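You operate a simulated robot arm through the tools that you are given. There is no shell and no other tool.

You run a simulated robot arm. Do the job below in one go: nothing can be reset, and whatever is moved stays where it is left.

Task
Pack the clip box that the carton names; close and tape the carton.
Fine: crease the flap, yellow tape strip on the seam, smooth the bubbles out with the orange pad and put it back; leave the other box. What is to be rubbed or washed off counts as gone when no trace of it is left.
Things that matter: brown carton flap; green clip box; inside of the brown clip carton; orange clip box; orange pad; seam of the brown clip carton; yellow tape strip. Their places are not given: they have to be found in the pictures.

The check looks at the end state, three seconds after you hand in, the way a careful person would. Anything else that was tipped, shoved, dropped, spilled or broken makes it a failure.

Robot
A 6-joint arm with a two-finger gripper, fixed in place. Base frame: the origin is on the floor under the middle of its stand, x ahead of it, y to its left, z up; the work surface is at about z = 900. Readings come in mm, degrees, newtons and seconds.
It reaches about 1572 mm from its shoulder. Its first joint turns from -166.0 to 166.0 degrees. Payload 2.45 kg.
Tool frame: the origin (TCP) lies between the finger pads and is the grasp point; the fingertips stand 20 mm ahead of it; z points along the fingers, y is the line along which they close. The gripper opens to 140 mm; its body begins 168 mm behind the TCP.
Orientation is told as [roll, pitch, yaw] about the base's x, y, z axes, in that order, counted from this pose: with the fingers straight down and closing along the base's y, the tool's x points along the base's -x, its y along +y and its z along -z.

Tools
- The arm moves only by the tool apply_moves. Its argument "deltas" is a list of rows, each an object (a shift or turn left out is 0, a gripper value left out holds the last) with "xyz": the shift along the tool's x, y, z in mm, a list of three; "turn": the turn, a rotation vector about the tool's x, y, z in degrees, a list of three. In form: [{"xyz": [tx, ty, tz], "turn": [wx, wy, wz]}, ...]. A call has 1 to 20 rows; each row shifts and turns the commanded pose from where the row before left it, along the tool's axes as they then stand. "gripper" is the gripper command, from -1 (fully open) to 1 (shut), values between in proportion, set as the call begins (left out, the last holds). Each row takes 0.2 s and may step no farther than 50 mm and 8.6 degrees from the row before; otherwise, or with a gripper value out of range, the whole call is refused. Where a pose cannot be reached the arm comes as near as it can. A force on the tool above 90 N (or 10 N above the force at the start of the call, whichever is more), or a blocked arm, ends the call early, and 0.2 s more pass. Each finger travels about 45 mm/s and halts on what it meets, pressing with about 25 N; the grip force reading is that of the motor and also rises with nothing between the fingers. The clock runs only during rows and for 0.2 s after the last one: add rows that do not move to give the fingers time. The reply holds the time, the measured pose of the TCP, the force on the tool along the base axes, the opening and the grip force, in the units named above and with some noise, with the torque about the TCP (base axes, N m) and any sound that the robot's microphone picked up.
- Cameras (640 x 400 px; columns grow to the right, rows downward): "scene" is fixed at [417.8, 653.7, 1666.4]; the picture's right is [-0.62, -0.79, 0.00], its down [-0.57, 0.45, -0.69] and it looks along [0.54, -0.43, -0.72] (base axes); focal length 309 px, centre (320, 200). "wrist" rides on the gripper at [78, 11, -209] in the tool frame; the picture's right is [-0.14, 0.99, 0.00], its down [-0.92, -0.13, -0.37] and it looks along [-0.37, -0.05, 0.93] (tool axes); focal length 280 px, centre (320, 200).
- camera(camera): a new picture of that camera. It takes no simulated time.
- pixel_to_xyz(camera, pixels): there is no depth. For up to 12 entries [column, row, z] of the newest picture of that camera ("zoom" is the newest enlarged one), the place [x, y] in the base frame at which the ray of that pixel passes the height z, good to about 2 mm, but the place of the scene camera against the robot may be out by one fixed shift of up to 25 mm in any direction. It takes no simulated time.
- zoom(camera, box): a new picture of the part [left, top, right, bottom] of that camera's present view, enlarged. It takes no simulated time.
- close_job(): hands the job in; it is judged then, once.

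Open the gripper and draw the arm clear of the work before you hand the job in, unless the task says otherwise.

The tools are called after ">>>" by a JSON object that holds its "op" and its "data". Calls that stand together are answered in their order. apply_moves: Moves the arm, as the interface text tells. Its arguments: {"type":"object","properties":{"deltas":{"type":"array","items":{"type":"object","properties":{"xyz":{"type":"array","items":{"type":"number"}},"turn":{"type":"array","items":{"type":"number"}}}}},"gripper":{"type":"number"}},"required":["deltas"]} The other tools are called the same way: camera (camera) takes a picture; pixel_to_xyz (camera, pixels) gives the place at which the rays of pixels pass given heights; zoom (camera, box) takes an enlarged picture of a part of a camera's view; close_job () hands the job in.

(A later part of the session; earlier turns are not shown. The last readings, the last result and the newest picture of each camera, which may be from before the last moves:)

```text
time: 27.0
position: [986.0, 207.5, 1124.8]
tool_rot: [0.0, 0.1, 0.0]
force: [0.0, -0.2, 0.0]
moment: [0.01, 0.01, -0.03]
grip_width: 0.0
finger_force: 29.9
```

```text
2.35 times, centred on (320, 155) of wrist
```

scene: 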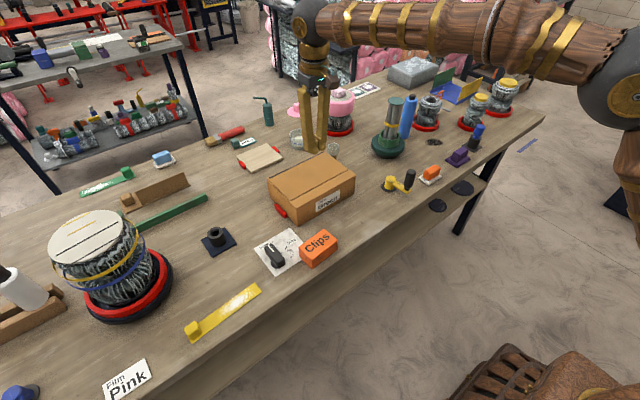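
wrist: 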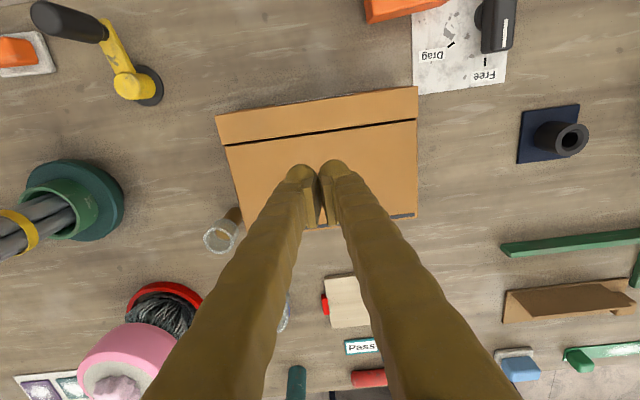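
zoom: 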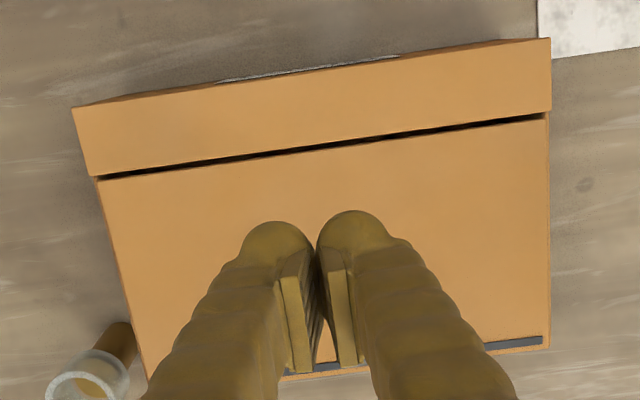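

Seam runs from (955, 95) to (959, 325) at z≈990. I travel to above the yellow strip, around (850, 640, 1125), opening the gripper on the way.

>>> {"op": "apply_moves", "data": {"deltas": [{"xyz": [5, 16, -10]}, {"xyz": [9, 30, -10]}, {"xyz": [13, 42, 0]}, {"xyz": [13, 42, 0]}, {"xyz": [13, 42, 0]}, {"xyz": [13, 42, 0]}, {"xyz": [13, 42, 0]}, {"xyz": [13, 42, 0]}, {"xyz": [13, 42, 0]}, {"xyz": [13, 42, 0]}, {"xyz": [10, 32, 10]}, {"xyz": [8, 18, 10]}, {"xyz": [0, 0, 0]}], "gripper": -0.4}}

>>> {"op": "camera", "data": {"camera": "wrist"}}

>>> {"op": "camera", "data": {"camera": "scene"}}

```text
time: 29.8
position: [852.2, 639.0, 1127.1]
tool_rot: [0.0, 0.0, 0.0]
force: [-0.5, 0.5, 0.1]
moment: [-0.03, 0.0, -0.04]
grip_width: 98.0
finger_force: 0.0
```

```text
taken
```

wrist: 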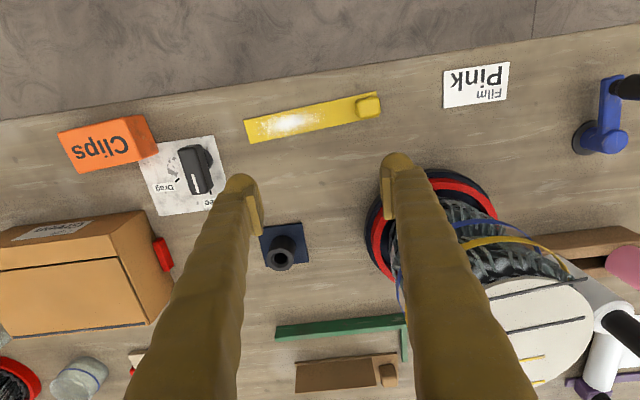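

```text
taken
```

scene: 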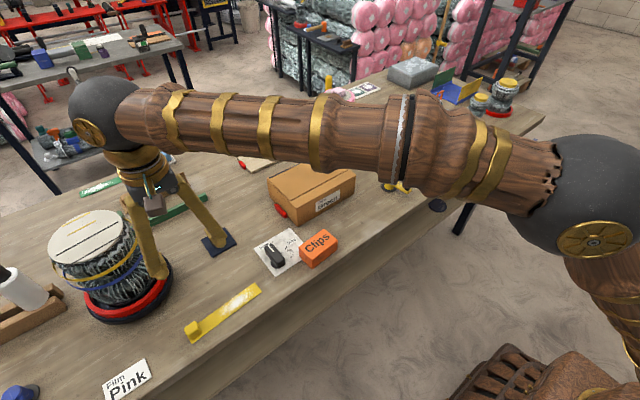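

The strip is well visible at (245–385, 92–143). I zoom and measure its corners and knob.

>>> {"op": "zoom", "data": {"camera": "wrist", "box": [230, 70, 400, 160]}}

>>> {"op": "pixel_to_xyz", "data": {"camera": "zoom", "pixels": [[48, 180, 902], [72, 276, 902], [550, 78, 902], [575, 170, 902], [480, 110, 930], [555, 95, 930], [567, 155, 930], [492, 170, 930], [470, 115, 902], [486, 170, 902]]}}

```text
3.76 times, centred on (315, 115) of wrist
```

zoom: 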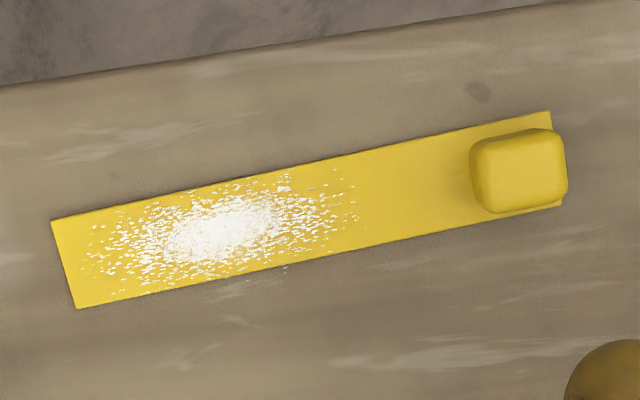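

```text
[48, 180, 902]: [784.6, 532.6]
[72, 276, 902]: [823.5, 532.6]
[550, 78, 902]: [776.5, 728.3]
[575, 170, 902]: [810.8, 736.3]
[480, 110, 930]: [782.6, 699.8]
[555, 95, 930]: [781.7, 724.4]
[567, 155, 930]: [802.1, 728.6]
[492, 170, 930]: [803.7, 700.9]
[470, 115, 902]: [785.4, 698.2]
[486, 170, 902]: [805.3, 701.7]
```

Now I take the corners as seen in the zoom picture: strip (51,221),(76,309),(549,111),(562,205); knob top (475,140),(552,130),(567,195),(492,212).

>>> {"op": "pixel_to_xyz", "data": {"camera": "zoom", "pixels": [[51, 221, 901], [76, 309, 901], [549, 111, 901], [562, 205, 901], [475, 142, 925], [552, 131, 925], [567, 195, 925], [492, 212, 925], [472, 185, 902], [220, 230, 901], [90, 245, 901], [355, 195, 901]]}}

>>> {"op": "zoom", "data": {"camera": "scene", "box": [170, 270, 280, 350]}}

```text
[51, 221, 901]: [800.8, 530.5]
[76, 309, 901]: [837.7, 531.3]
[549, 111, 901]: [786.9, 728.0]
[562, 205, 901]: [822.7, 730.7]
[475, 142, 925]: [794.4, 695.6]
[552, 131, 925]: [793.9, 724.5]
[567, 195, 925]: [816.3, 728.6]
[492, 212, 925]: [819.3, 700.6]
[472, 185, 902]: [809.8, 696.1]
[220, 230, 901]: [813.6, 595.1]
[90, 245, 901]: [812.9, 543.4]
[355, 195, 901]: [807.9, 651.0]
```

```text
5.00 times, centred on (225, 310) of scene
```

zoom: 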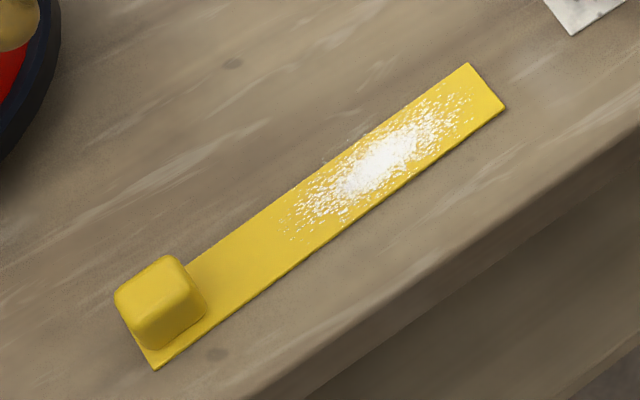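

The strip lies 4.2° rotated, knob centre at about (806, 712), ~30 mm along y. I move above the knob, yaw by +4.15° to align, set the opening to 64 mm and descend to z≈967.

>>> {"op": "apply_moves", "data": {"deltas": [{"xyz": [16, 24, 0]}, {"xyz": [16, 25, 0]}, {"xyz": [14.2, 24, 0]}, {"turn": [0, 0, -4.15]}, {"xyz": [0, 0, 0]}, {"xyz": [0, 0, 30]}, {"xyz": [0, 0, 45]}, {"xyz": [0, 0, 45]}, {"xyz": [0, 0, 35]}, {"xyz": [0, 0, 5]}, {"xyz": [0, 0, 0]}], "gripper": 0.09}}

>>> {"op": "camera", "data": {"camera": "wrist"}}

>>> {"op": "zoom", "data": {"camera": "scene", "box": [100, 200, 300, 370]}}

```text
time: 32.2
position: [804.4, 711.1, 965.7]
tool_rot: [0.0, 0.0, 4.1]
force: [0.1, 0.6, -0.2]
moment: [0.0, -0.02, 0.01]
grip_width: 63.7
finger_force: 0.0
```

```text
taken
```

wrist: 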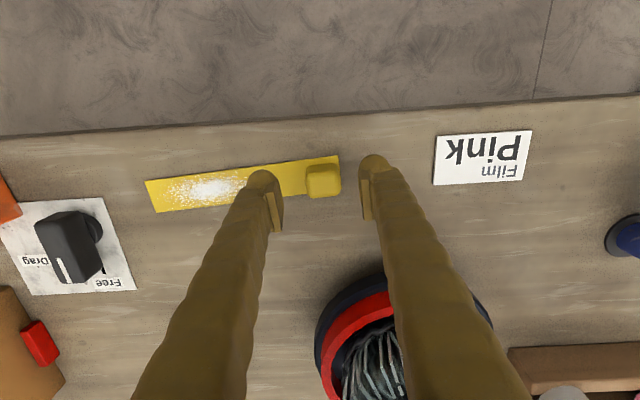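

```text
2.35 times, centred on (200, 285) of scene
```

zoom: 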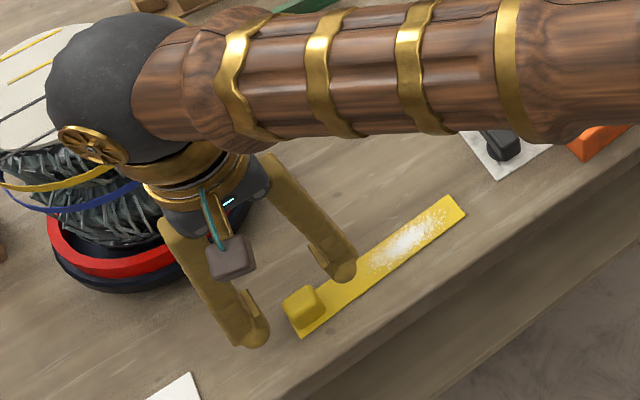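

I zoom on the knob between the fingers to check the centring.

>>> {"op": "zoom", "data": {"camera": "wrist", "box": [240, 130, 400, 230]}}

>>> {"op": "pixel_to_xyz", "data": {"camera": "wrist", "pixels": [[306, 167, 925], [338, 164, 925], [341, 193, 925], [309, 197, 925], [306, 167, 930], [338, 164, 930], [341, 193, 930], [309, 197, 930], [146, 182, 901], [340, 156, 901]]}}

```text
4.00 times, centred on (320, 180) of wrist
```

zoom: 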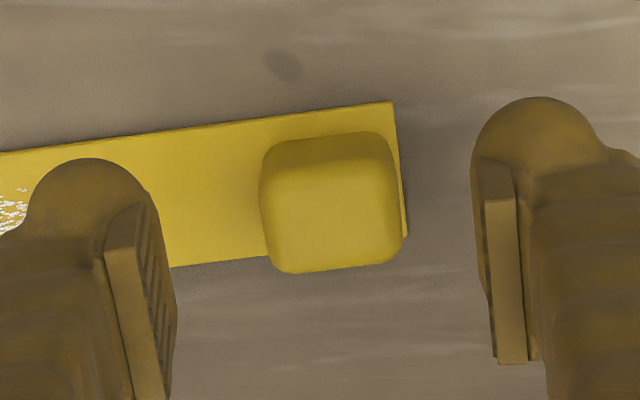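

```text
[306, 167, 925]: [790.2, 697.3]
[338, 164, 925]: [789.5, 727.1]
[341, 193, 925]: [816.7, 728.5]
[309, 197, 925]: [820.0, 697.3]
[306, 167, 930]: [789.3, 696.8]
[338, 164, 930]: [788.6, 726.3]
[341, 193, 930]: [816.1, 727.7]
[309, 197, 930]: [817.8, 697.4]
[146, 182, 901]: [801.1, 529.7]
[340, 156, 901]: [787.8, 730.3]
```

Knob centre ≈ (805, 712.5), fits. I descend to z≈928 in small steps.

>>> {"op": "apply_moves", "data": {"deltas": [{"xyz": [0, 1, 18]}, {"xyz": [0, 0, 12]}, {"xyz": [0, 0, 7]}, {"xyz": [0, 0, 0]}]}}

>>> {"op": "zoom", "data": {"camera": "wrist", "box": [200, 110, 440, 260]}}

>>> {"op": "zoom", "data": {"camera": "scene", "box": [140, 260, 280, 360]}}

```text
time: 33.2
position: [806.3, 711.9, 930.5]
tool_rot: [0.0, 0.0, 4.1]
force: [-0.5, 0.2, 0.1]
moment: [-0.01, 0.02, 0.0]
grip_width: 63.6
finger_force: 0.0
```

```text
2.67 times, centred on (320, 185) of wrist
```

zoom: 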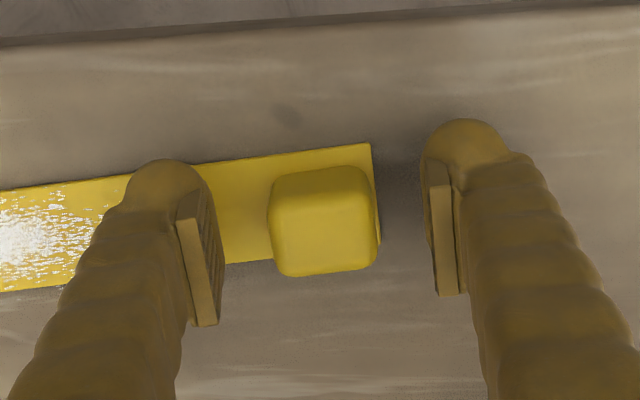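

```text
4.00 times, centred on (210, 310) of scene
```

zoom: 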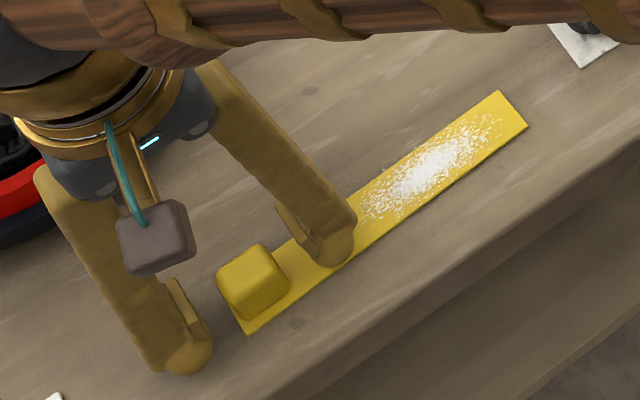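

Knob is between the fingers. I lower 2 mm more and close.

>>> {"op": "apply_moves", "data": {"deltas": [{"xyz": [0, 0, 2]}, {"xyz": [0, 0, 0]}]}}

>>> {"op": "apply_moves", "data": {"deltas": [{"xyz": [0, 0, 0]}, {"xyz": [0, 0, 0]}, {"xyz": [0, 0, 0]}, {"xyz": [0, 0, 0]}, {"xyz": [0, 0, 0]}], "gripper": 1}}

>>> {"op": "zoom", "data": {"camera": "wrist", "box": [120, 110, 440, 310]}}

```text
time: 33.8
position: [805.7, 712.5, 928.0]
tool_rot: [0.0, 0.0, 4.1]
force: [0.0, 0.1, -0.1]
moment: [0.0, -0.02, 0.01]
grip_width: 63.8
finger_force: 0.0
```

```text
time: 35.0
position: [804.2, 712.0, 928.6]
tool_rot: [0.0, 0.0, 4.1]
force: [-0.2, 0.2, -0.2]
moment: [0.02, 0.0, -0.01]
grip_width: 30.1
finger_force: 24.9
```

```text
2.00 times, centred on (280, 210) of wrist
```

zoom: 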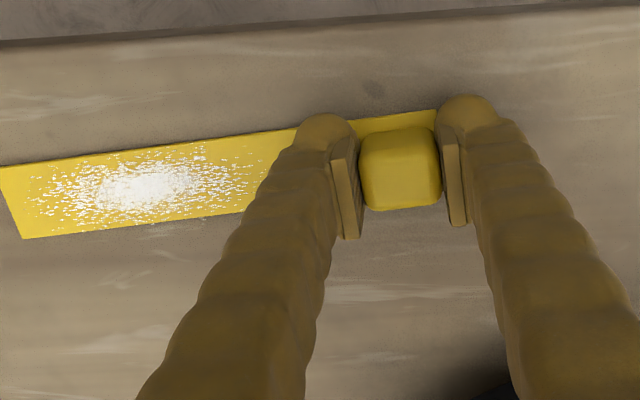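

Gripped at 30.1 mm. I lift slowly 25 mm and check that the strip comes along level.

>>> {"op": "apply_moves", "data": {"deltas": [{"xyz": [0, 0, -3]}, {"xyz": [0, 0, -7]}, {"xyz": [0, 0, -15]}, {"xyz": [0, 0, 0]}]}}

>>> {"op": "camera", "data": {"camera": "wrist"}}

>>> {"op": "zoom", "data": {"camera": "scene", "box": [140, 260, 280, 360]}}

```text
time: 36.0
position: [805.4, 712.9, 954.2]
tool_rot: [0.0, 0.1, 4.1]
force: [0.4, -0.2, -0.3]
moment: [0.02, 0.01, 0.01]
grip_width: 30.4
finger_force: 24.5
```

```text
taken
```

wrist: 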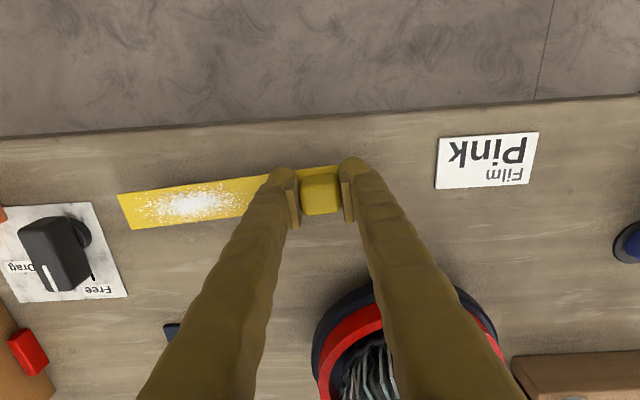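

```text
4.00 times, centred on (210, 310) of scene
```

zoom: 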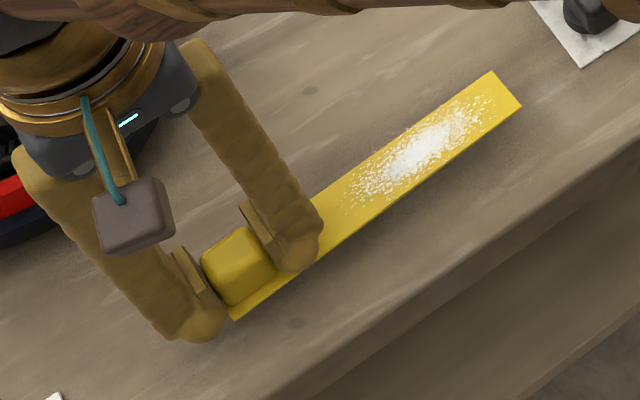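

The strip is held rigidly and level. I lift to z≈1130, turn to yaw −0.8° (seam direction) and carry it so that the strip centre comes over the seam centre: TCP target (957.5, 292.5).

>>> {"op": "apply_moves", "data": {"deltas": [{"xyz": [0, 0, -25]}, {"xyz": [0, 0, -40]}, {"xyz": [0, 0, -45]}, {"xyz": [0, 0, -45]}, {"xyz": [0, 0, -22], "turn": [0, 0, 2.45]}, {"turn": [0, 0, 2.5]}, {"xyz": [0, 0, 0]}]}}

>>> {"op": "apply_moves", "data": {"deltas": [{"xyz": [-6, -16, 0]}, {"xyz": [-11, -30, 0]}, {"xyz": [-13.8, -36.5, 0]}, {"xyz": [-13.8, -36.5, 0]}, {"xyz": [-13.8, -36.5, 0]}, {"xyz": [-13.8, -36.5, 0]}, {"xyz": [-13.8, -36.5, 0]}, {"xyz": [-13.8, -36.5, 0]}, {"xyz": [-13.8, -36.5, 0]}, {"xyz": [-13.8, -36.5, 0]}, {"xyz": [-13.8, -36.5, 0]}, {"xyz": [-11, -30, 0]}, {"xyz": [-5.7, -13.3, 0]}, {"xyz": [0, 0, 0]}, {"xyz": [0, 0, 0]}]}}

>>> {"op": "camera", "data": {"camera": "wrist"}}

>>> {"op": "camera", "data": {"camera": "scene"}}

```text
time: 37.6
position: [804.0, 714.5, 1129.9]
tool_rot: [0.0, 0.0, -0.8]
force: [0.3, 0.0, -0.2]
moment: [-0.01, -0.02, -0.04]
grip_width: 30.3
finger_force: 25.4
```

```text
time: 40.8
position: [957.1, 293.0, 1128.5]
tool_rot: [0.0, -0.1, -0.8]
force: [-0.3, 0.0, -0.8]
moment: [0.01, -0.02, 0.01]
grip_width: 30.6
finger_force: 25.6
```

```text
taken
```

wrist: 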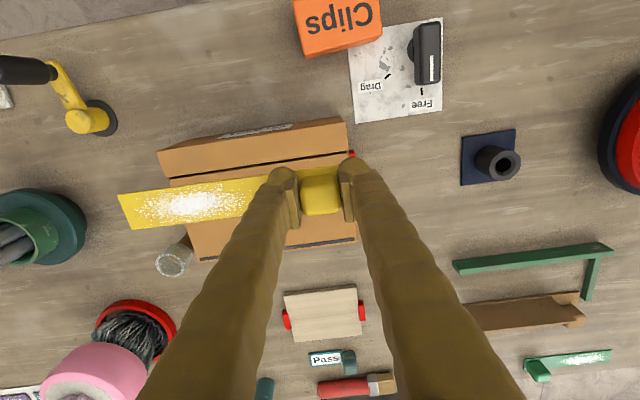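

```text
taken
```

scene: 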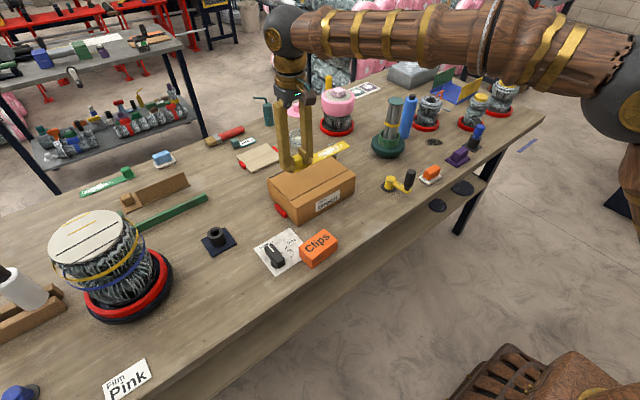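

The strip hangs over the carton. I lower to z≈1040 (strip about 20 mm above the top) and check alignment against the seam.

>>> {"op": "apply_moves", "data": {"deltas": [{"xyz": [0, 0, 30]}, {"xyz": [0, 0, 35]}, {"xyz": [0, 0, 20]}, {"xyz": [0, 0, 4]}, {"xyz": [0, 0, 0]}]}}

>>> {"op": "camera", "data": {"camera": "wrist"}}

>>> {"op": "zoom", "data": {"camera": "wrist", "box": [90, 100, 410, 300]}}

>>> {"op": "zoom", "data": {"camera": "scene", "box": [250, 100, 380, 225]}}

```text
time: 42.0
position: [955.9, 294.2, 1040.9]
tool_rot: [0.0, 0.1, -0.8]
force: [-0.6, -1.3, 0.7]
moment: [0.04, -0.01, -0.01]
grip_width: 30.7
finger_force: 24.5
```

```text
taken
```

wrist: 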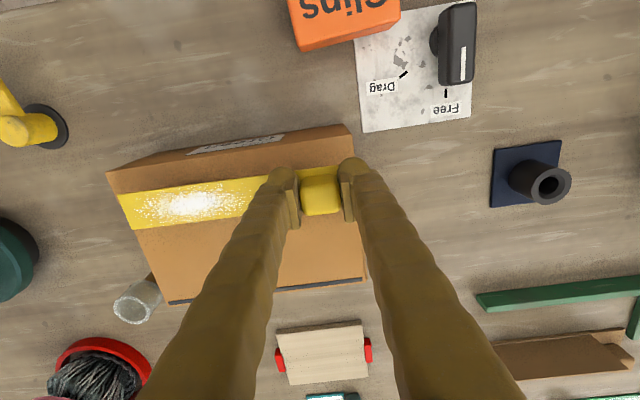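

```text
2.00 times, centred on (250, 200) of wrist
```

zoom: 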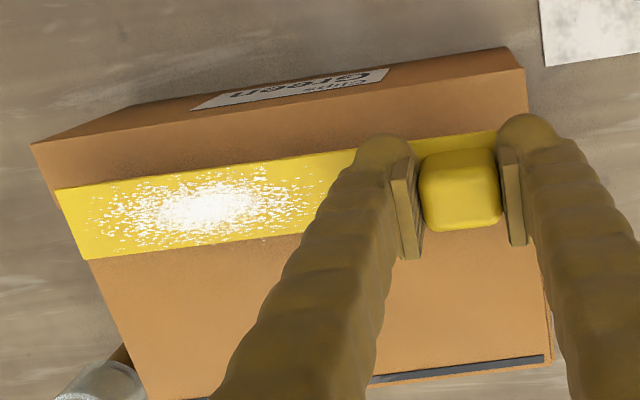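

```text
3.20 times, centred on (315, 162) of scene
```

zoom: 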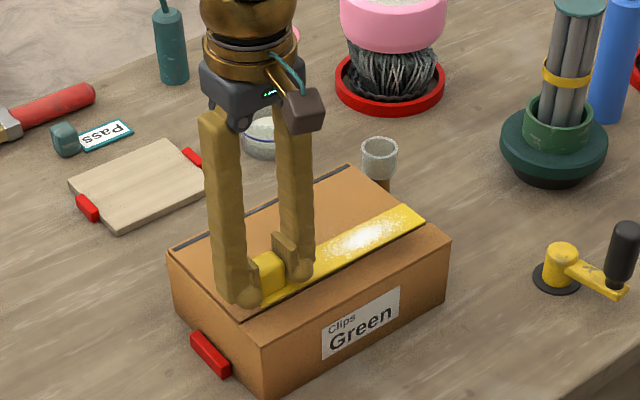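

I measure the strip's corners and carton edges in this view at their heights.

>>> {"op": "pixel_to_xyz", "data": {"camera": "wrist", "pixels": [[117.5, 195, 1014], [130, 229.5, 1014], [338.5, 165, 1014], [105.5, 172.5, 990], [352.5, 134, 990], [362.5, 278, 990], [117.5, 195, 1010], [130, 229.5, 1010]]}}

```text
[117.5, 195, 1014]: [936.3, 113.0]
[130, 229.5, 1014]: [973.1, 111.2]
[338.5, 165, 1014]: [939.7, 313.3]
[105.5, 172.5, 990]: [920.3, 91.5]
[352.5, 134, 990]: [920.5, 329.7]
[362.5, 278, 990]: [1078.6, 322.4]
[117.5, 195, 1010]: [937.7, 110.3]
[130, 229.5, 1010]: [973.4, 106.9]
```

The strip centre is (956.4, 212) against the seam centre (957, 210): good to ~2 mm. I correct slightly and lower onto the seam in small steps.

>>> {"op": "apply_moves", "data": {"deltas": [{"xyz": [-0.7, -1.5, 8]}, {"xyz": [0, 0, 7]}, {"xyz": [0, 0, 3]}, {"xyz": [0, 0, 0]}]}}

>>> {"op": "apply_moves", "data": {"deltas": [{"xyz": [0, 0, 2]}, {"xyz": [0, 0, 1.5]}, {"xyz": [0, 0, 0]}]}}

>>> {"op": "zoom", "data": {"camera": "wrist", "box": [90, 100, 410, 300]}}

>>> {"op": "zoom", "data": {"camera": "scene", "box": [250, 100, 380, 225]}}

```text
time: 43.0
position: [957.2, 292.2, 1022.7]
tool_rot: [0.0, 0.0, -0.8]
force: [-0.2, -0.2, -1.5]
moment: [0.06, 0.03, 0.02]
grip_width: 30.4
finger_force: 25.3
```

```text
time: 43.8
position: [956.1, 290.6, 1018.6]
tool_rot: [0.0, 0.1, -0.8]
force: [0.3, 0.0, -0.5]
moment: [0.04, 0.0, -0.01]
grip_width: 30.5
finger_force: 24.9
```

```text
2.00 times, centred on (250, 200) of wrist
```

zoom: 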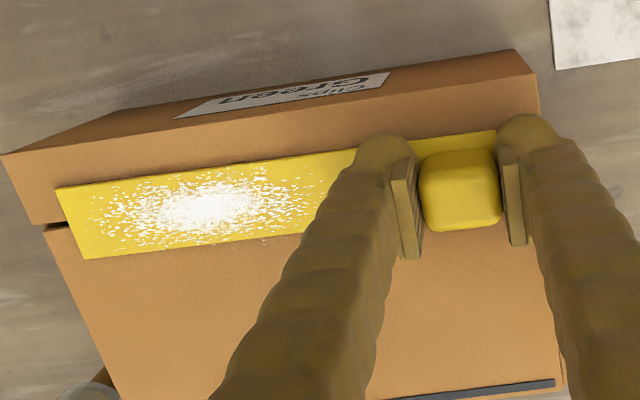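

```text
3.20 times, centred on (315, 162) of scene
```

zoom: 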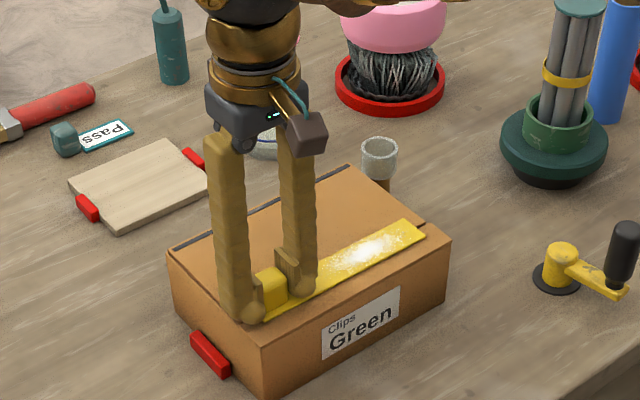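

The seam end at zoom (50,227) sits at the middle of the strip's left end. I lower further until contact force appears.

>>> {"op": "apply_moves", "data": {"deltas": [{"xyz": [0, 0, 1.5]}, {"xyz": [0, 0, 0]}]}}

>>> {"op": "apply_moves", "data": {"deltas": [{"xyz": [0, 0, 1.5]}, {"xyz": [0, 0, 0]}]}}

```text
time: 44.4
position: [957.2, 291.4, 1018.2]
tool_rot: [0.0, 0.0, -0.8]
force: [0.3, -0.4, 3.0]
moment: [-0.01, 0.0, -0.05]
grip_width: 30.4
finger_force: 25.1
```

```text
time: 45.0
position: [956.3, 291.5, 1016.4]
tool_rot: [0.0, -0.2, -0.9]
force: [-6.4, 0.1, 19.9]
moment: [-0.01, 0.26, -0.09]
grip_width: 30.3
finger_force: 24.8
```

Contact with 20 N up: the strip is pressed onto the seam. I open the gripper to ~64 mm and check.

>>> {"op": "apply_moves", "data": {"deltas": [{"xyz": [0, 0, 0]}, {"xyz": [0, 0, 0]}, {"xyz": [0, 0, 0]}, {"xyz": [0, 0, 0]}], "gripper": 0.09}}

>>> {"op": "zoom", "data": {"camera": "wrist", "box": [90, 100, 410, 300]}}

>>> {"op": "zoom", "data": {"camera": "scene", "box": [250, 100, 380, 225]}}

```text
time: 46.0
position: [957.0, 291.7, 1016.9]
tool_rot: [0.0, 0.0, -0.8]
force: [0.1, 0.3, -0.4]
moment: [0.0, -0.03, 0.02]
grip_width: 63.7
finger_force: 0.1
```

```text
2.00 times, centred on (250, 200) of wrist
```

zoom: 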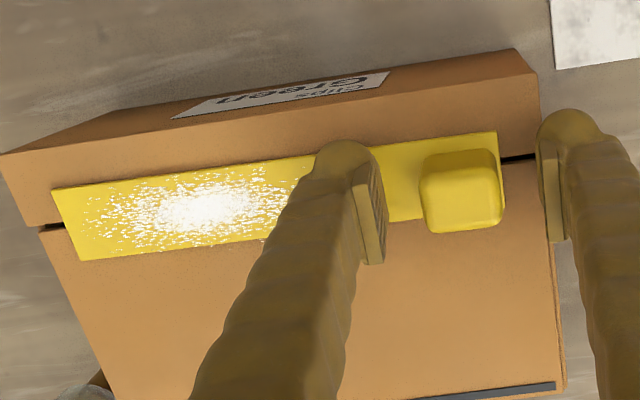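

```text
3.20 times, centred on (315, 162) of scene
```

zoom: 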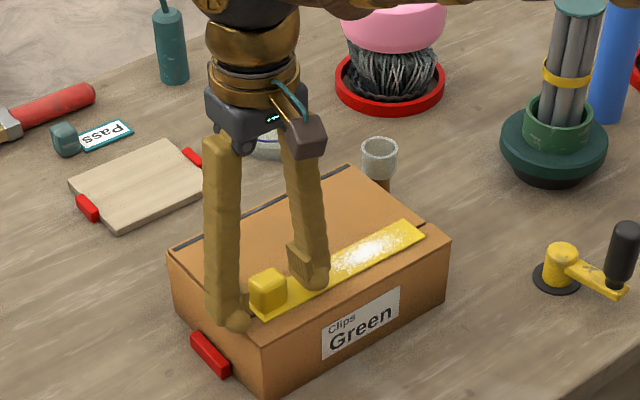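

The tape strip lies on the seam, centred. I raise straight up, then travel over to the orange pad near (808, −183), keeping x≈820 to stay clear of the tall green stand.

>>> {"op": "apply_moves", "data": {"deltas": [{"xyz": [0, 0, -15]}, {"xyz": [0, 0, -35]}, {"xyz": [0, 0, -45]}, {"xyz": [0, 0, -25], "turn": [0, 0, -0.8]}, {"xyz": [0, 0, 0]}]}}

>>> {"op": "apply_moves", "data": {"deltas": [{"xyz": [15, -15, 0]}, {"xyz": [30, -30, 0]}, {"xyz": [30, -36, 0]}, {"xyz": [25, -40, 0]}, {"xyz": [10, -45, 0]}, {"xyz": [5, -46, 0]}, {"xyz": [0, -46, 0]}, {"xyz": [0, -46, 0]}, {"xyz": [0, -46, 0]}, {"xyz": [0, -40, 0]}, {"xyz": [0, -30, 0]}, {"xyz": [0, -15, 0]}, {"xyz": [0, 0, 0]}], "gripper": -0.4}}

>>> {"op": "camera", "data": {"camera": "wrist"}}

>>> {"op": "camera", "data": {"camera": "scene"}}

```text
time: 47.2
position: [958.2, 288.4, 1139.0]
tool_rot: [0.0, 0.1, 0.0]
force: [-0.5, -0.1, 0.1]
moment: [0.0, 0.0, 0.01]
grip_width: 63.7
finger_force: 0.0
```

```text
time: 50.0
position: [843.0, -145.3, 1137.6]
tool_rot: [0.0, 0.1, 0.0]
force: [-0.3, -0.8, 0.0]
moment: [-0.03, 0.0, 0.03]
grip_width: 97.9
finger_force: 0.0
```

```text
taken
```

wrist: 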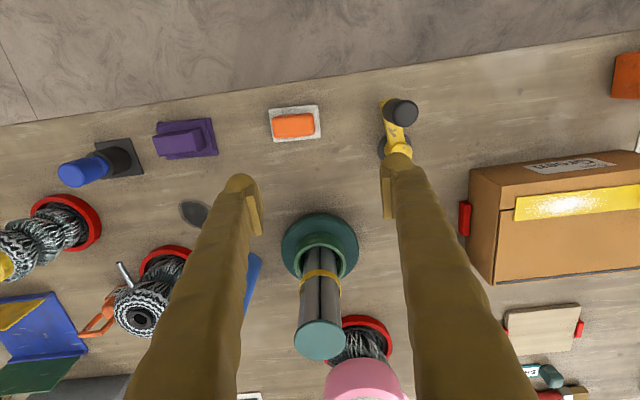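

```text
taken
```

scene: 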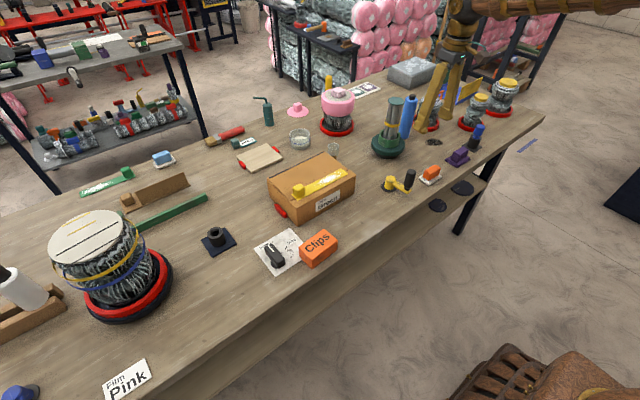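

The pad on its tray is at (294,124) in the wrist view, not hidden. I zoom and measure the pad and tray for the pick and the later return.

>>> {"op": "zoom", "data": {"camera": "wrist", "box": [255, 90, 335, 150]}}

>>> {"op": "zoom", "data": {"camera": "scene", "box": [400, 150, 480, 200]}}

>>> {"op": "pixel_to_xyz", "data": {"camera": "wrist", "pixels": [[268, 110, 905], [318, 104, 905], [321, 136, 905], [272, 142, 905], [272, 119, 935], [312, 114, 935], [314, 134, 935], [277, 138, 935], [320, 240, 920], [320, 330, 1050], [400, 110, 990]]}}

```text
6.67 times, centred on (295, 120) of wrist
```

zoom: 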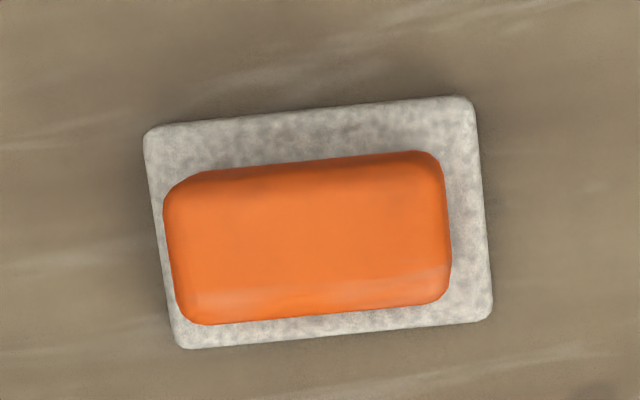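

```text
8.00 times, centred on (440, 175) of scene
```

zoom: 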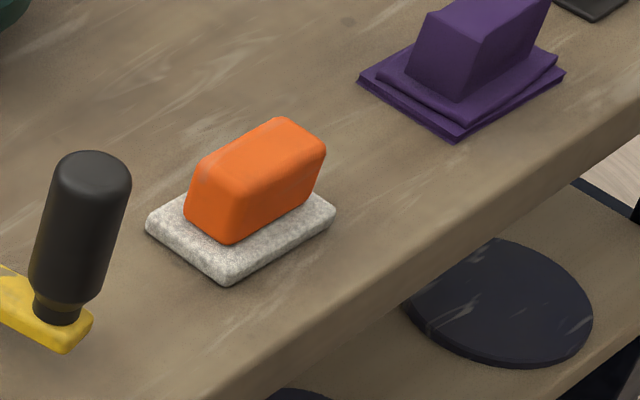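

```text
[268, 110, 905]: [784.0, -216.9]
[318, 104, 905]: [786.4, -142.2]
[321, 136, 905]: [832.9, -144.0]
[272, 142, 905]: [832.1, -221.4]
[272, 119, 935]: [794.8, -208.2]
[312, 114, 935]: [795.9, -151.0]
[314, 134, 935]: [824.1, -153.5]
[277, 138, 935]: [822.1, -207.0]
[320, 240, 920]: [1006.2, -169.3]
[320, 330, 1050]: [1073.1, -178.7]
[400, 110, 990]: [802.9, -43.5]
```

The orange block is centred at about (809, −180), ~57 mm in y and ~28 mm in x, on a pale slab. I move above it and descend to z≈1000 for a close look.

>>> {"op": "apply_moves", "data": {"deltas": [{"xyz": [17, -17, 0]}, {"xyz": [17, -17.5, 0]}, {"xyz": [0, 0, 30]}, {"xyz": [0, 0, 40]}, {"xyz": [0, 0, 40]}, {"xyz": [0, 0, 25]}, {"xyz": [0, 0, 0]}]}}

>>> {"op": "camera", "data": {"camera": "wrist"}}

>>> {"op": "zoom", "data": {"camera": "wrist", "box": [240, 110, 400, 210]}}

>>> {"op": "zoom", "data": {"camera": "scene", "box": [370, 110, 490, 200]}}

```text
time: 51.6
position: [808.5, -177.8, 1003.0]
tool_rot: [0.0, 0.0, 0.0]
force: [0.1, -0.1, 0.1]
moment: [0.0, 0.0, 0.01]
grip_width: 98.2
finger_force: 0.1
```

```text
taken
```

wrist: 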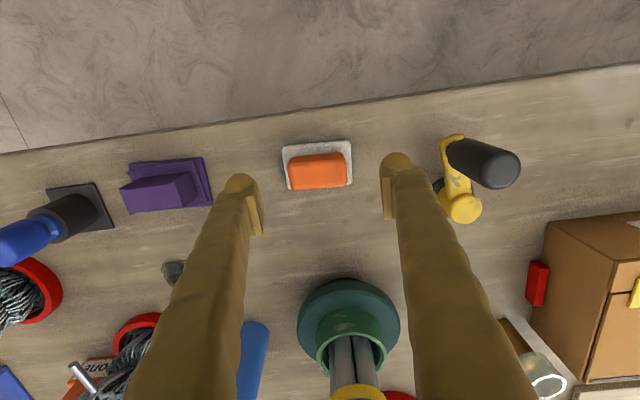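

```text
4.00 times, centred on (320, 160) of wrist
```

zoom: 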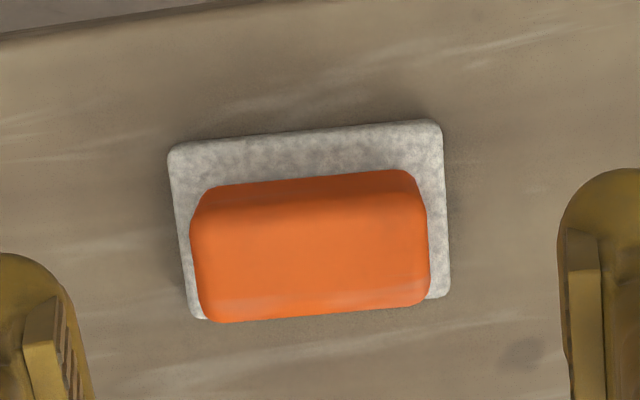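

```text
4.44 times, centred on (430, 155) of scene
```

zoom: 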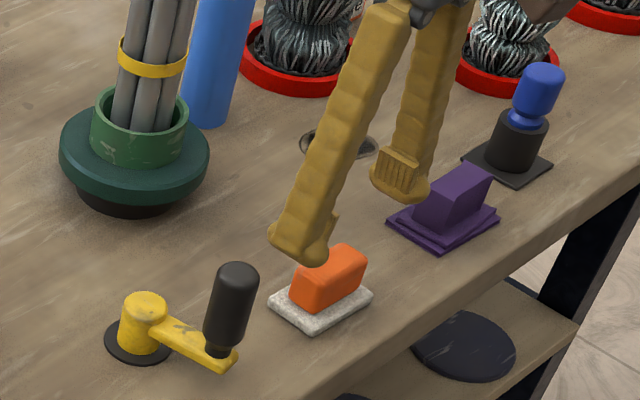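

I measure the block's edges from this closer view: left (288,171), right (347,170), front base (318,154.5), rear top (319.5,187.8).

>>> {"op": "pixel_to_xyz", "data": {"camera": "wrist", "pixels": [[288, 171, 920], [347, 170, 920], [318, 154.5, 907], [319.5, 187.8, 937], [318, 161.3, 937], [282, 147.5, 907], [350, 140.5, 907], [352, 184, 907], [289, 190, 907]]}}

```text
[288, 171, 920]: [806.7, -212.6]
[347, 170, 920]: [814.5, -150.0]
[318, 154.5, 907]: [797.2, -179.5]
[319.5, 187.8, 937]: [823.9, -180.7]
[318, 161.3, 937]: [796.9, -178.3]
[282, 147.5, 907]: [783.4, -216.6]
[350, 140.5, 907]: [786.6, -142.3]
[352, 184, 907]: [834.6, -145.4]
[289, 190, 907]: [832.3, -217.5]
```

Block centre ≈ (810, −181), yaw about −2°. I align, descend to z≈934 (fingertips just above the slab) and look.

>>> {"op": "apply_moves", "data": {"deltas": [{"xyz": [-1.5, -3, 0]}, {"turn": [0, 0, 2]}, {"xyz": [0, 0, 25]}, {"xyz": [0, 0, 25]}, {"xyz": [0, 0, 12]}, {"xyz": [0, 0, 5]}, {"xyz": [0, 0, 0]}]}}

>>> {"op": "zoom", "data": {"camera": "wrist", "box": [200, 110, 440, 260]}}

>>> {"op": "zoom", "data": {"camera": "scene", "box": [390, 130, 480, 200]}}

```text
time: 53.2
position: [809.6, -179.8, 934.1]
tool_rot: [0.0, 0.0, -2.0]
force: [0.0, 0.4, 0.2]
moment: [0.0, 0.03, 0.01]
grip_width: 97.9
finger_force: 0.0
```

```text
2.67 times, centred on (320, 185) of wrist
```

zoom: 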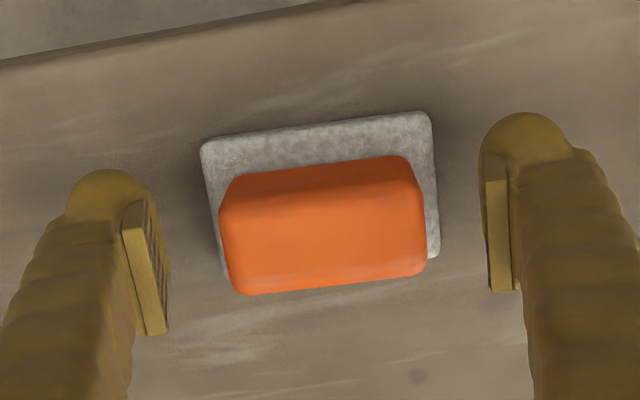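

```text
5.71 times, centred on (435, 165) of scene
```

zoom: 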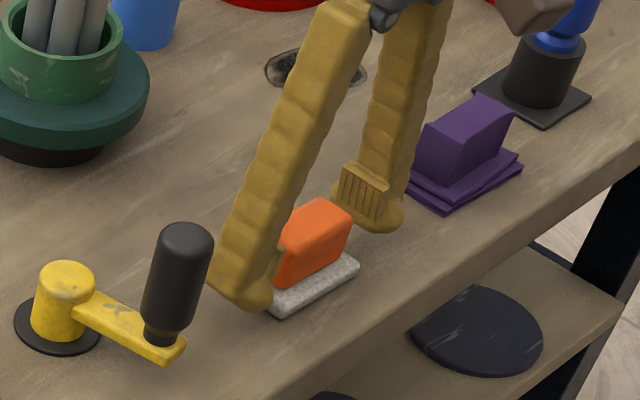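

The block is centred between the fingers (gaps equal). I close on it.

>>> {"op": "apply_moves", "data": {"deltas": [{"xyz": [0, 0, 0]}, {"xyz": [0, 0, 0]}, {"xyz": [0, 0, 0]}, {"xyz": [0, 0, 0]}, {"xyz": [0, 0, 0]}], "gripper": 1}}

>>> {"op": "zoom", "data": {"camera": "wrist", "box": [200, 110, 440, 260]}}

```text
time: 54.4
position: [809.7, -180.3, 934.0]
tool_rot: [0.1, 0.0, -2.0]
force: [0.1, 1.7, 2.0]
moment: [0.03, -0.01, -0.02]
grip_width: 58.8
finger_force: 25.0
```

```text
2.67 times, centred on (320, 185) of wrist
```

zoom: 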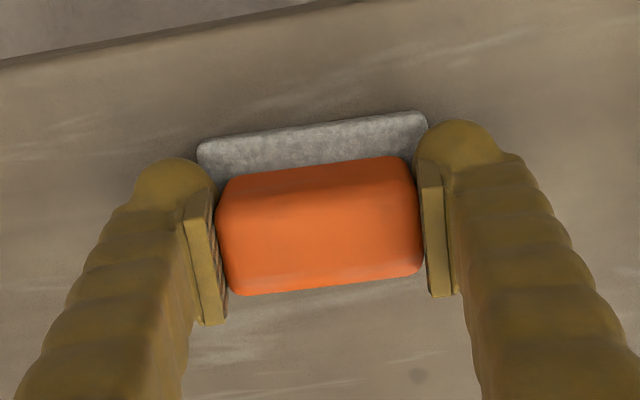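

Gripped at 58.8 mm. I lift 25 mm slowly and see whether the pale slab comes along or stays.

>>> {"op": "apply_moves", "data": {"deltas": [{"xyz": [0, 0, -3]}, {"xyz": [0, 0, -7]}, {"xyz": [0, 0, -20]}, {"xyz": [0, 0, 0]}]}}

>>> {"op": "camera", "data": {"camera": "wrist"}}

>>> {"op": "zoom", "data": {"camera": "wrist", "box": [200, 110, 440, 260]}}

>>> {"op": "zoom", "data": {"camera": "scene", "box": [390, 130, 480, 200]}}

```text
time: 55.4
position: [809.9, -182.1, 963.0]
tool_rot: [0.0, -0.1, -1.9]
force: [-0.6, -0.1, -0.8]
moment: [0.0, -0.03, -0.01]
grip_width: 58.9
finger_force: 25.5
```

```text
taken
```

wrist: 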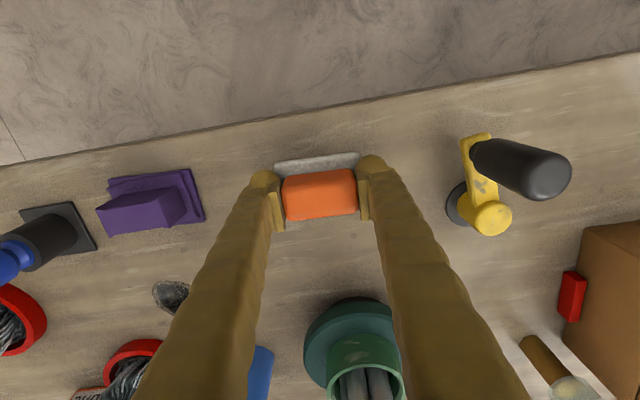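

```text
2.67 times, centred on (320, 185) of wrist
```

zoom: 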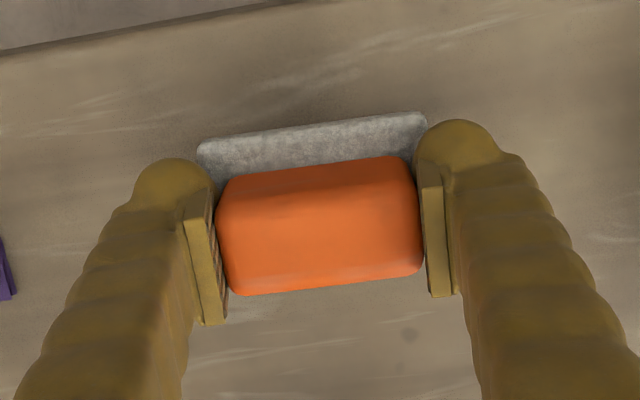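

```text
5.71 times, centred on (435, 165) of scene
```

zoom: 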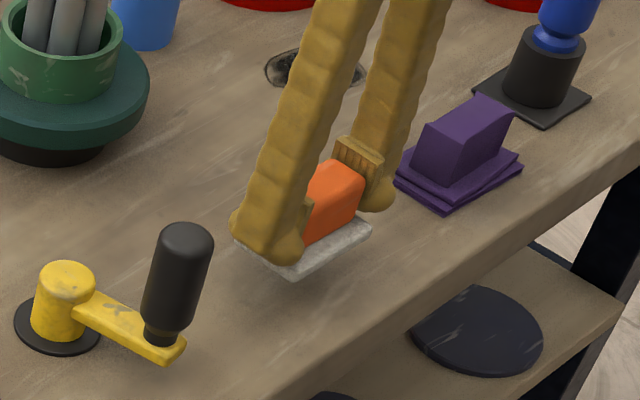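

The slab comes along: it is the pad's felt sole (about 74×47 mm, bottom 34 mm below the TCP). I remember the home pose: TCP (809.7, −180.3, 934), yaw −2°. Now I lift to z≈1138 and carry the pad over the bubbles at about (957, 175).

>>> {"op": "apply_moves", "data": {"deltas": [{"xyz": [0, 0, -40]}, {"xyz": [0, 0, -45]}, {"xyz": [0, 0, -45]}, {"xyz": [0, 0, -45], "turn": [0, 0, -1.2]}, {"xyz": [0, 0, 0]}]}}

>>> {"op": "apply_moves", "data": {"deltas": [{"xyz": [0, 20, 0]}, {"xyz": [0, 35, 0]}, {"xyz": [-5, 45, 0]}, {"xyz": [-10, 45, 0]}, {"xyz": [-15, 45, 0]}, {"xyz": [-25, 42, 0]}, {"xyz": [-30, 37, 0]}, {"xyz": [-30, 37, 0]}, {"xyz": [-20, 33, 0]}, {"xyz": [-7.5, 20, 0]}, {"xyz": [0, 0, 0]}]}}

>>> {"op": "camera", "data": {"camera": "wrist"}}

>>> {"op": "camera", "data": {"camera": "scene"}}

```text
time: 56.6
position: [809.6, -182.6, 1137.2]
tool_rot: [0.1, 0.0, -0.8]
force: [-0.8, 0.3, -1.4]
moment: [0.02, 0.0, -0.04]
grip_width: 58.7
finger_force: 24.9
```

```text
time: 59.0
position: [958.2, 173.6, 1139.5]
tool_rot: [0.1, 0.0, -0.8]
force: [-0.2, 0.4, -0.8]
moment: [-0.03, -0.03, 0.03]
grip_width: 58.7
finger_force: 25.3
```

```text
taken
```

wrist: 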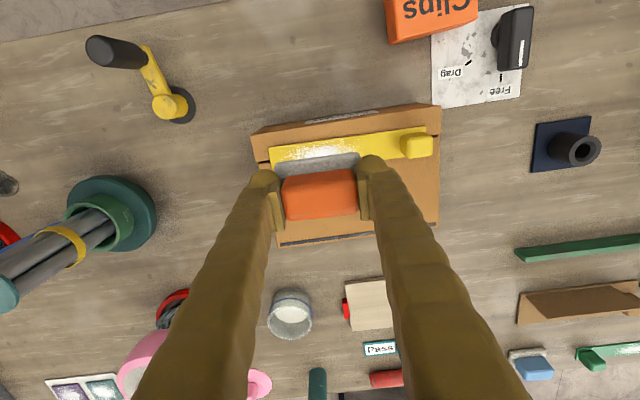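

```text
taken
```

scene: 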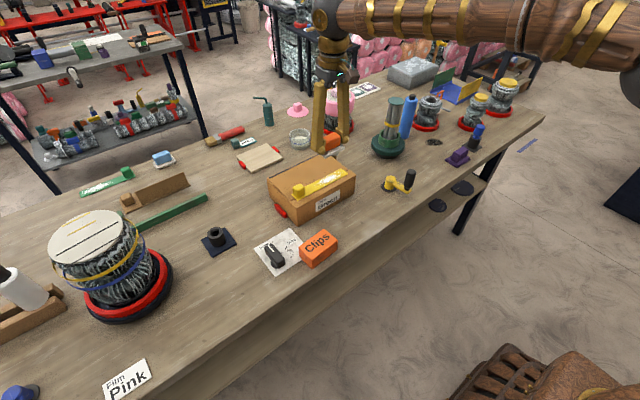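

Before lowering I measure the strip as it lies now (edges around (270,147) to (434,150) in the wrist view).

>>> {"op": "zoom", "data": {"camera": "wrist", "box": [240, 95, 460, 230]}}

>>> {"op": "zoom", "data": {"camera": "scene", "box": [260, 140, 370, 225]}}

```text
2.91 times, centred on (350, 162) of wrist
```

zoom: 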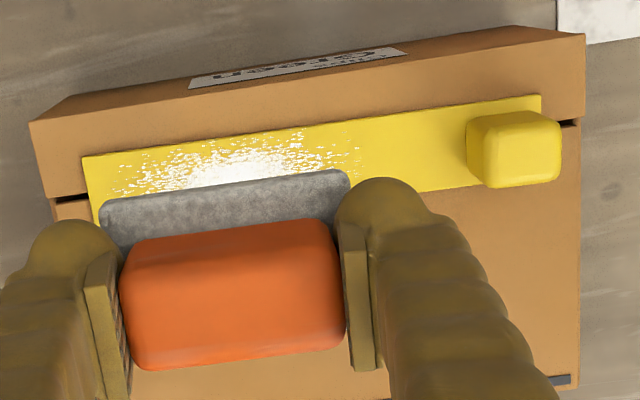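

```text
4.71 times, centred on (315, 182) of scene
```

zoom: 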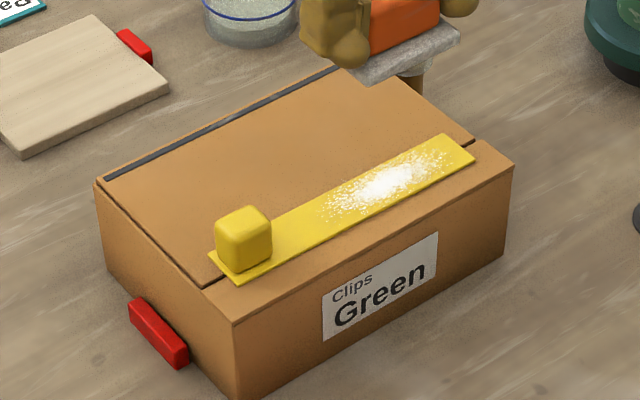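

I query the strip's front corners, then lower the pad onto the bubbles.

>>> {"op": "pixel_to_xyz", "data": {"camera": "wrist", "pixels": [[268.2, 147.4, 991], [425.6, 126.4, 991], [289, 160, 991], [370, 145, 991], [404, 160, 1017], [400, 145, 991]]}}

>>> {"op": "apply_moves", "data": {"deltas": [{"xyz": [0, 0, 30]}, {"xyz": [0, 0, 40]}, {"xyz": [0, 0, 25]}, {"xyz": [0, 0, 10]}, {"xyz": [0, 0, 0]}]}}

>>> {"op": "camera", "data": {"camera": "wrist"}}

>>> {"op": "zoom", "data": {"camera": "scene", "box": [260, 120, 370, 225]}}

```text
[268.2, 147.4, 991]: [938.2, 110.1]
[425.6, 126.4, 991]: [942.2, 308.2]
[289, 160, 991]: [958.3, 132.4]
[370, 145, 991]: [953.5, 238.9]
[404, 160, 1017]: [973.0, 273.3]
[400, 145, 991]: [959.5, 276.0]
```

```text
time: 60.2
position: [956.7, 176.3, 1035.2]
tool_rot: [-0.1, 0.0, -0.8]
force: [0.4, 0.5, -0.5]
moment: [0.0, -0.02, -0.01]
grip_width: 58.8
finger_force: 24.2
```

```text
taken
```

wrist: 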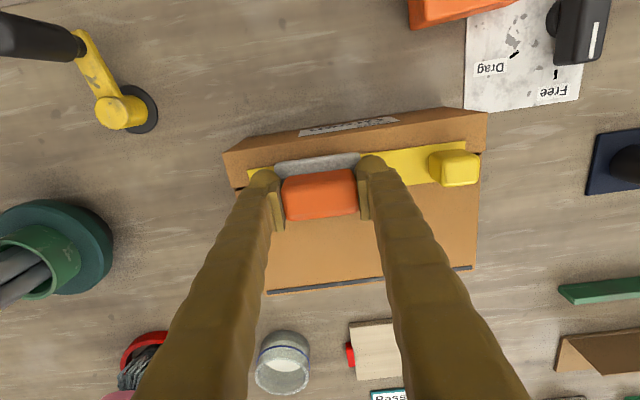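

```text
3.81 times, centred on (315, 172) of scene
```

zoom: 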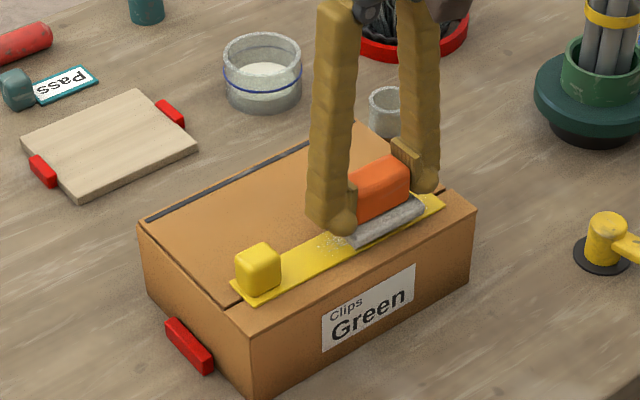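

The pad is right over the strip. I lower in small steps to a light contact.

>>> {"op": "apply_moves", "data": {"deltas": [{"xyz": [0, 0, 4]}, {"xyz": [0, 0, 3]}, {"xyz": [0, 0, 0]}]}}

>>> {"op": "apply_moves", "data": {"deltas": [{"xyz": [0, 0, 1.5]}, {"xyz": [0, 0, 0]}]}}

>>> {"op": "apply_moves", "data": {"deltas": [{"xyz": [0, 0, 1.5]}, {"xyz": [0, 0, 0]}]}}

```text
time: 61.0
position: [957.2, 177.0, 1025.7]
tool_rot: [0.1, -0.1, -0.8]
force: [0.5, 0.4, -0.2]
moment: [-0.02, -0.04, 0.0]
grip_width: 58.6
finger_force: 25.0
```

```text
time: 61.6
position: [956.5, 175.9, 1026.0]
tool_rot: [0.0, 0.0, -0.8]
force: [0.4, 1.2, 3.8]
moment: [0.0, 0.01, 0.01]
grip_width: 58.8
finger_force: 25.1
```

```text
time: 62.2
position: [957.4, 176.2, 1026.5]
tool_rot: [0.0, -0.2, -0.8]
force: [-1.1, 4.2, 30.2]
moment: [0.08, 0.26, -0.04]
grip_width: 58.6
finger_force: 24.6
```

Contact ~30 N; I back off slightly to ~15 N and make a short test stroke along the strip.

>>> {"op": "apply_moves", "data": {"deltas": [{"xyz": [0, 0, -0.8]}, {"xyz": [0, 6, 0]}, {"xyz": [0, 8, 0]}, {"xyz": [0, -8, 0]}, {"xyz": [0, -8, 0]}, {"xyz": [0, -8, 0]}]}}

>>> {"op": "camera", "data": {"camera": "wrist"}}

>>> {"op": "zoom", "data": {"camera": "scene", "box": [260, 140, 370, 225]}}

```text
time: 63.6
position: [959.6, 166.7, 1024.8]
tool_rot: [0.0, -0.2, -0.8]
force: [4.4, 20.1, 32.2]
moment: [0.29, 0.1, -0.09]
grip_width: 59.0
finger_force: 24.8
```

```text
taken
```

wrist: 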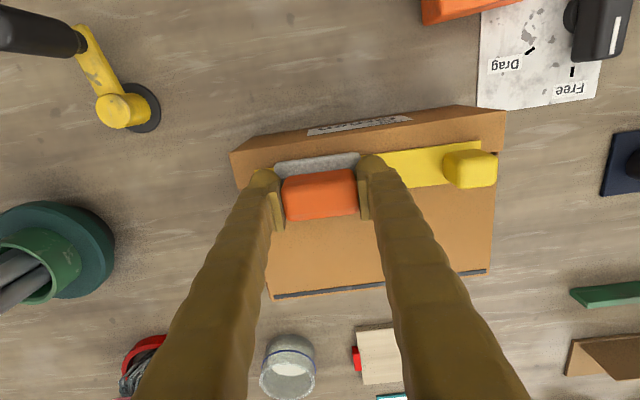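

```text
4.71 times, centred on (315, 182) of scene
```

zoom: 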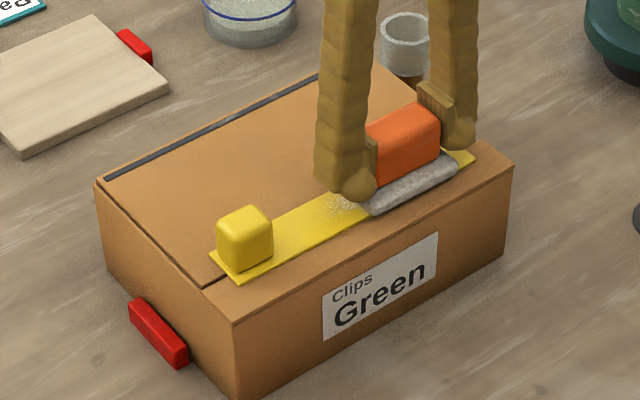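

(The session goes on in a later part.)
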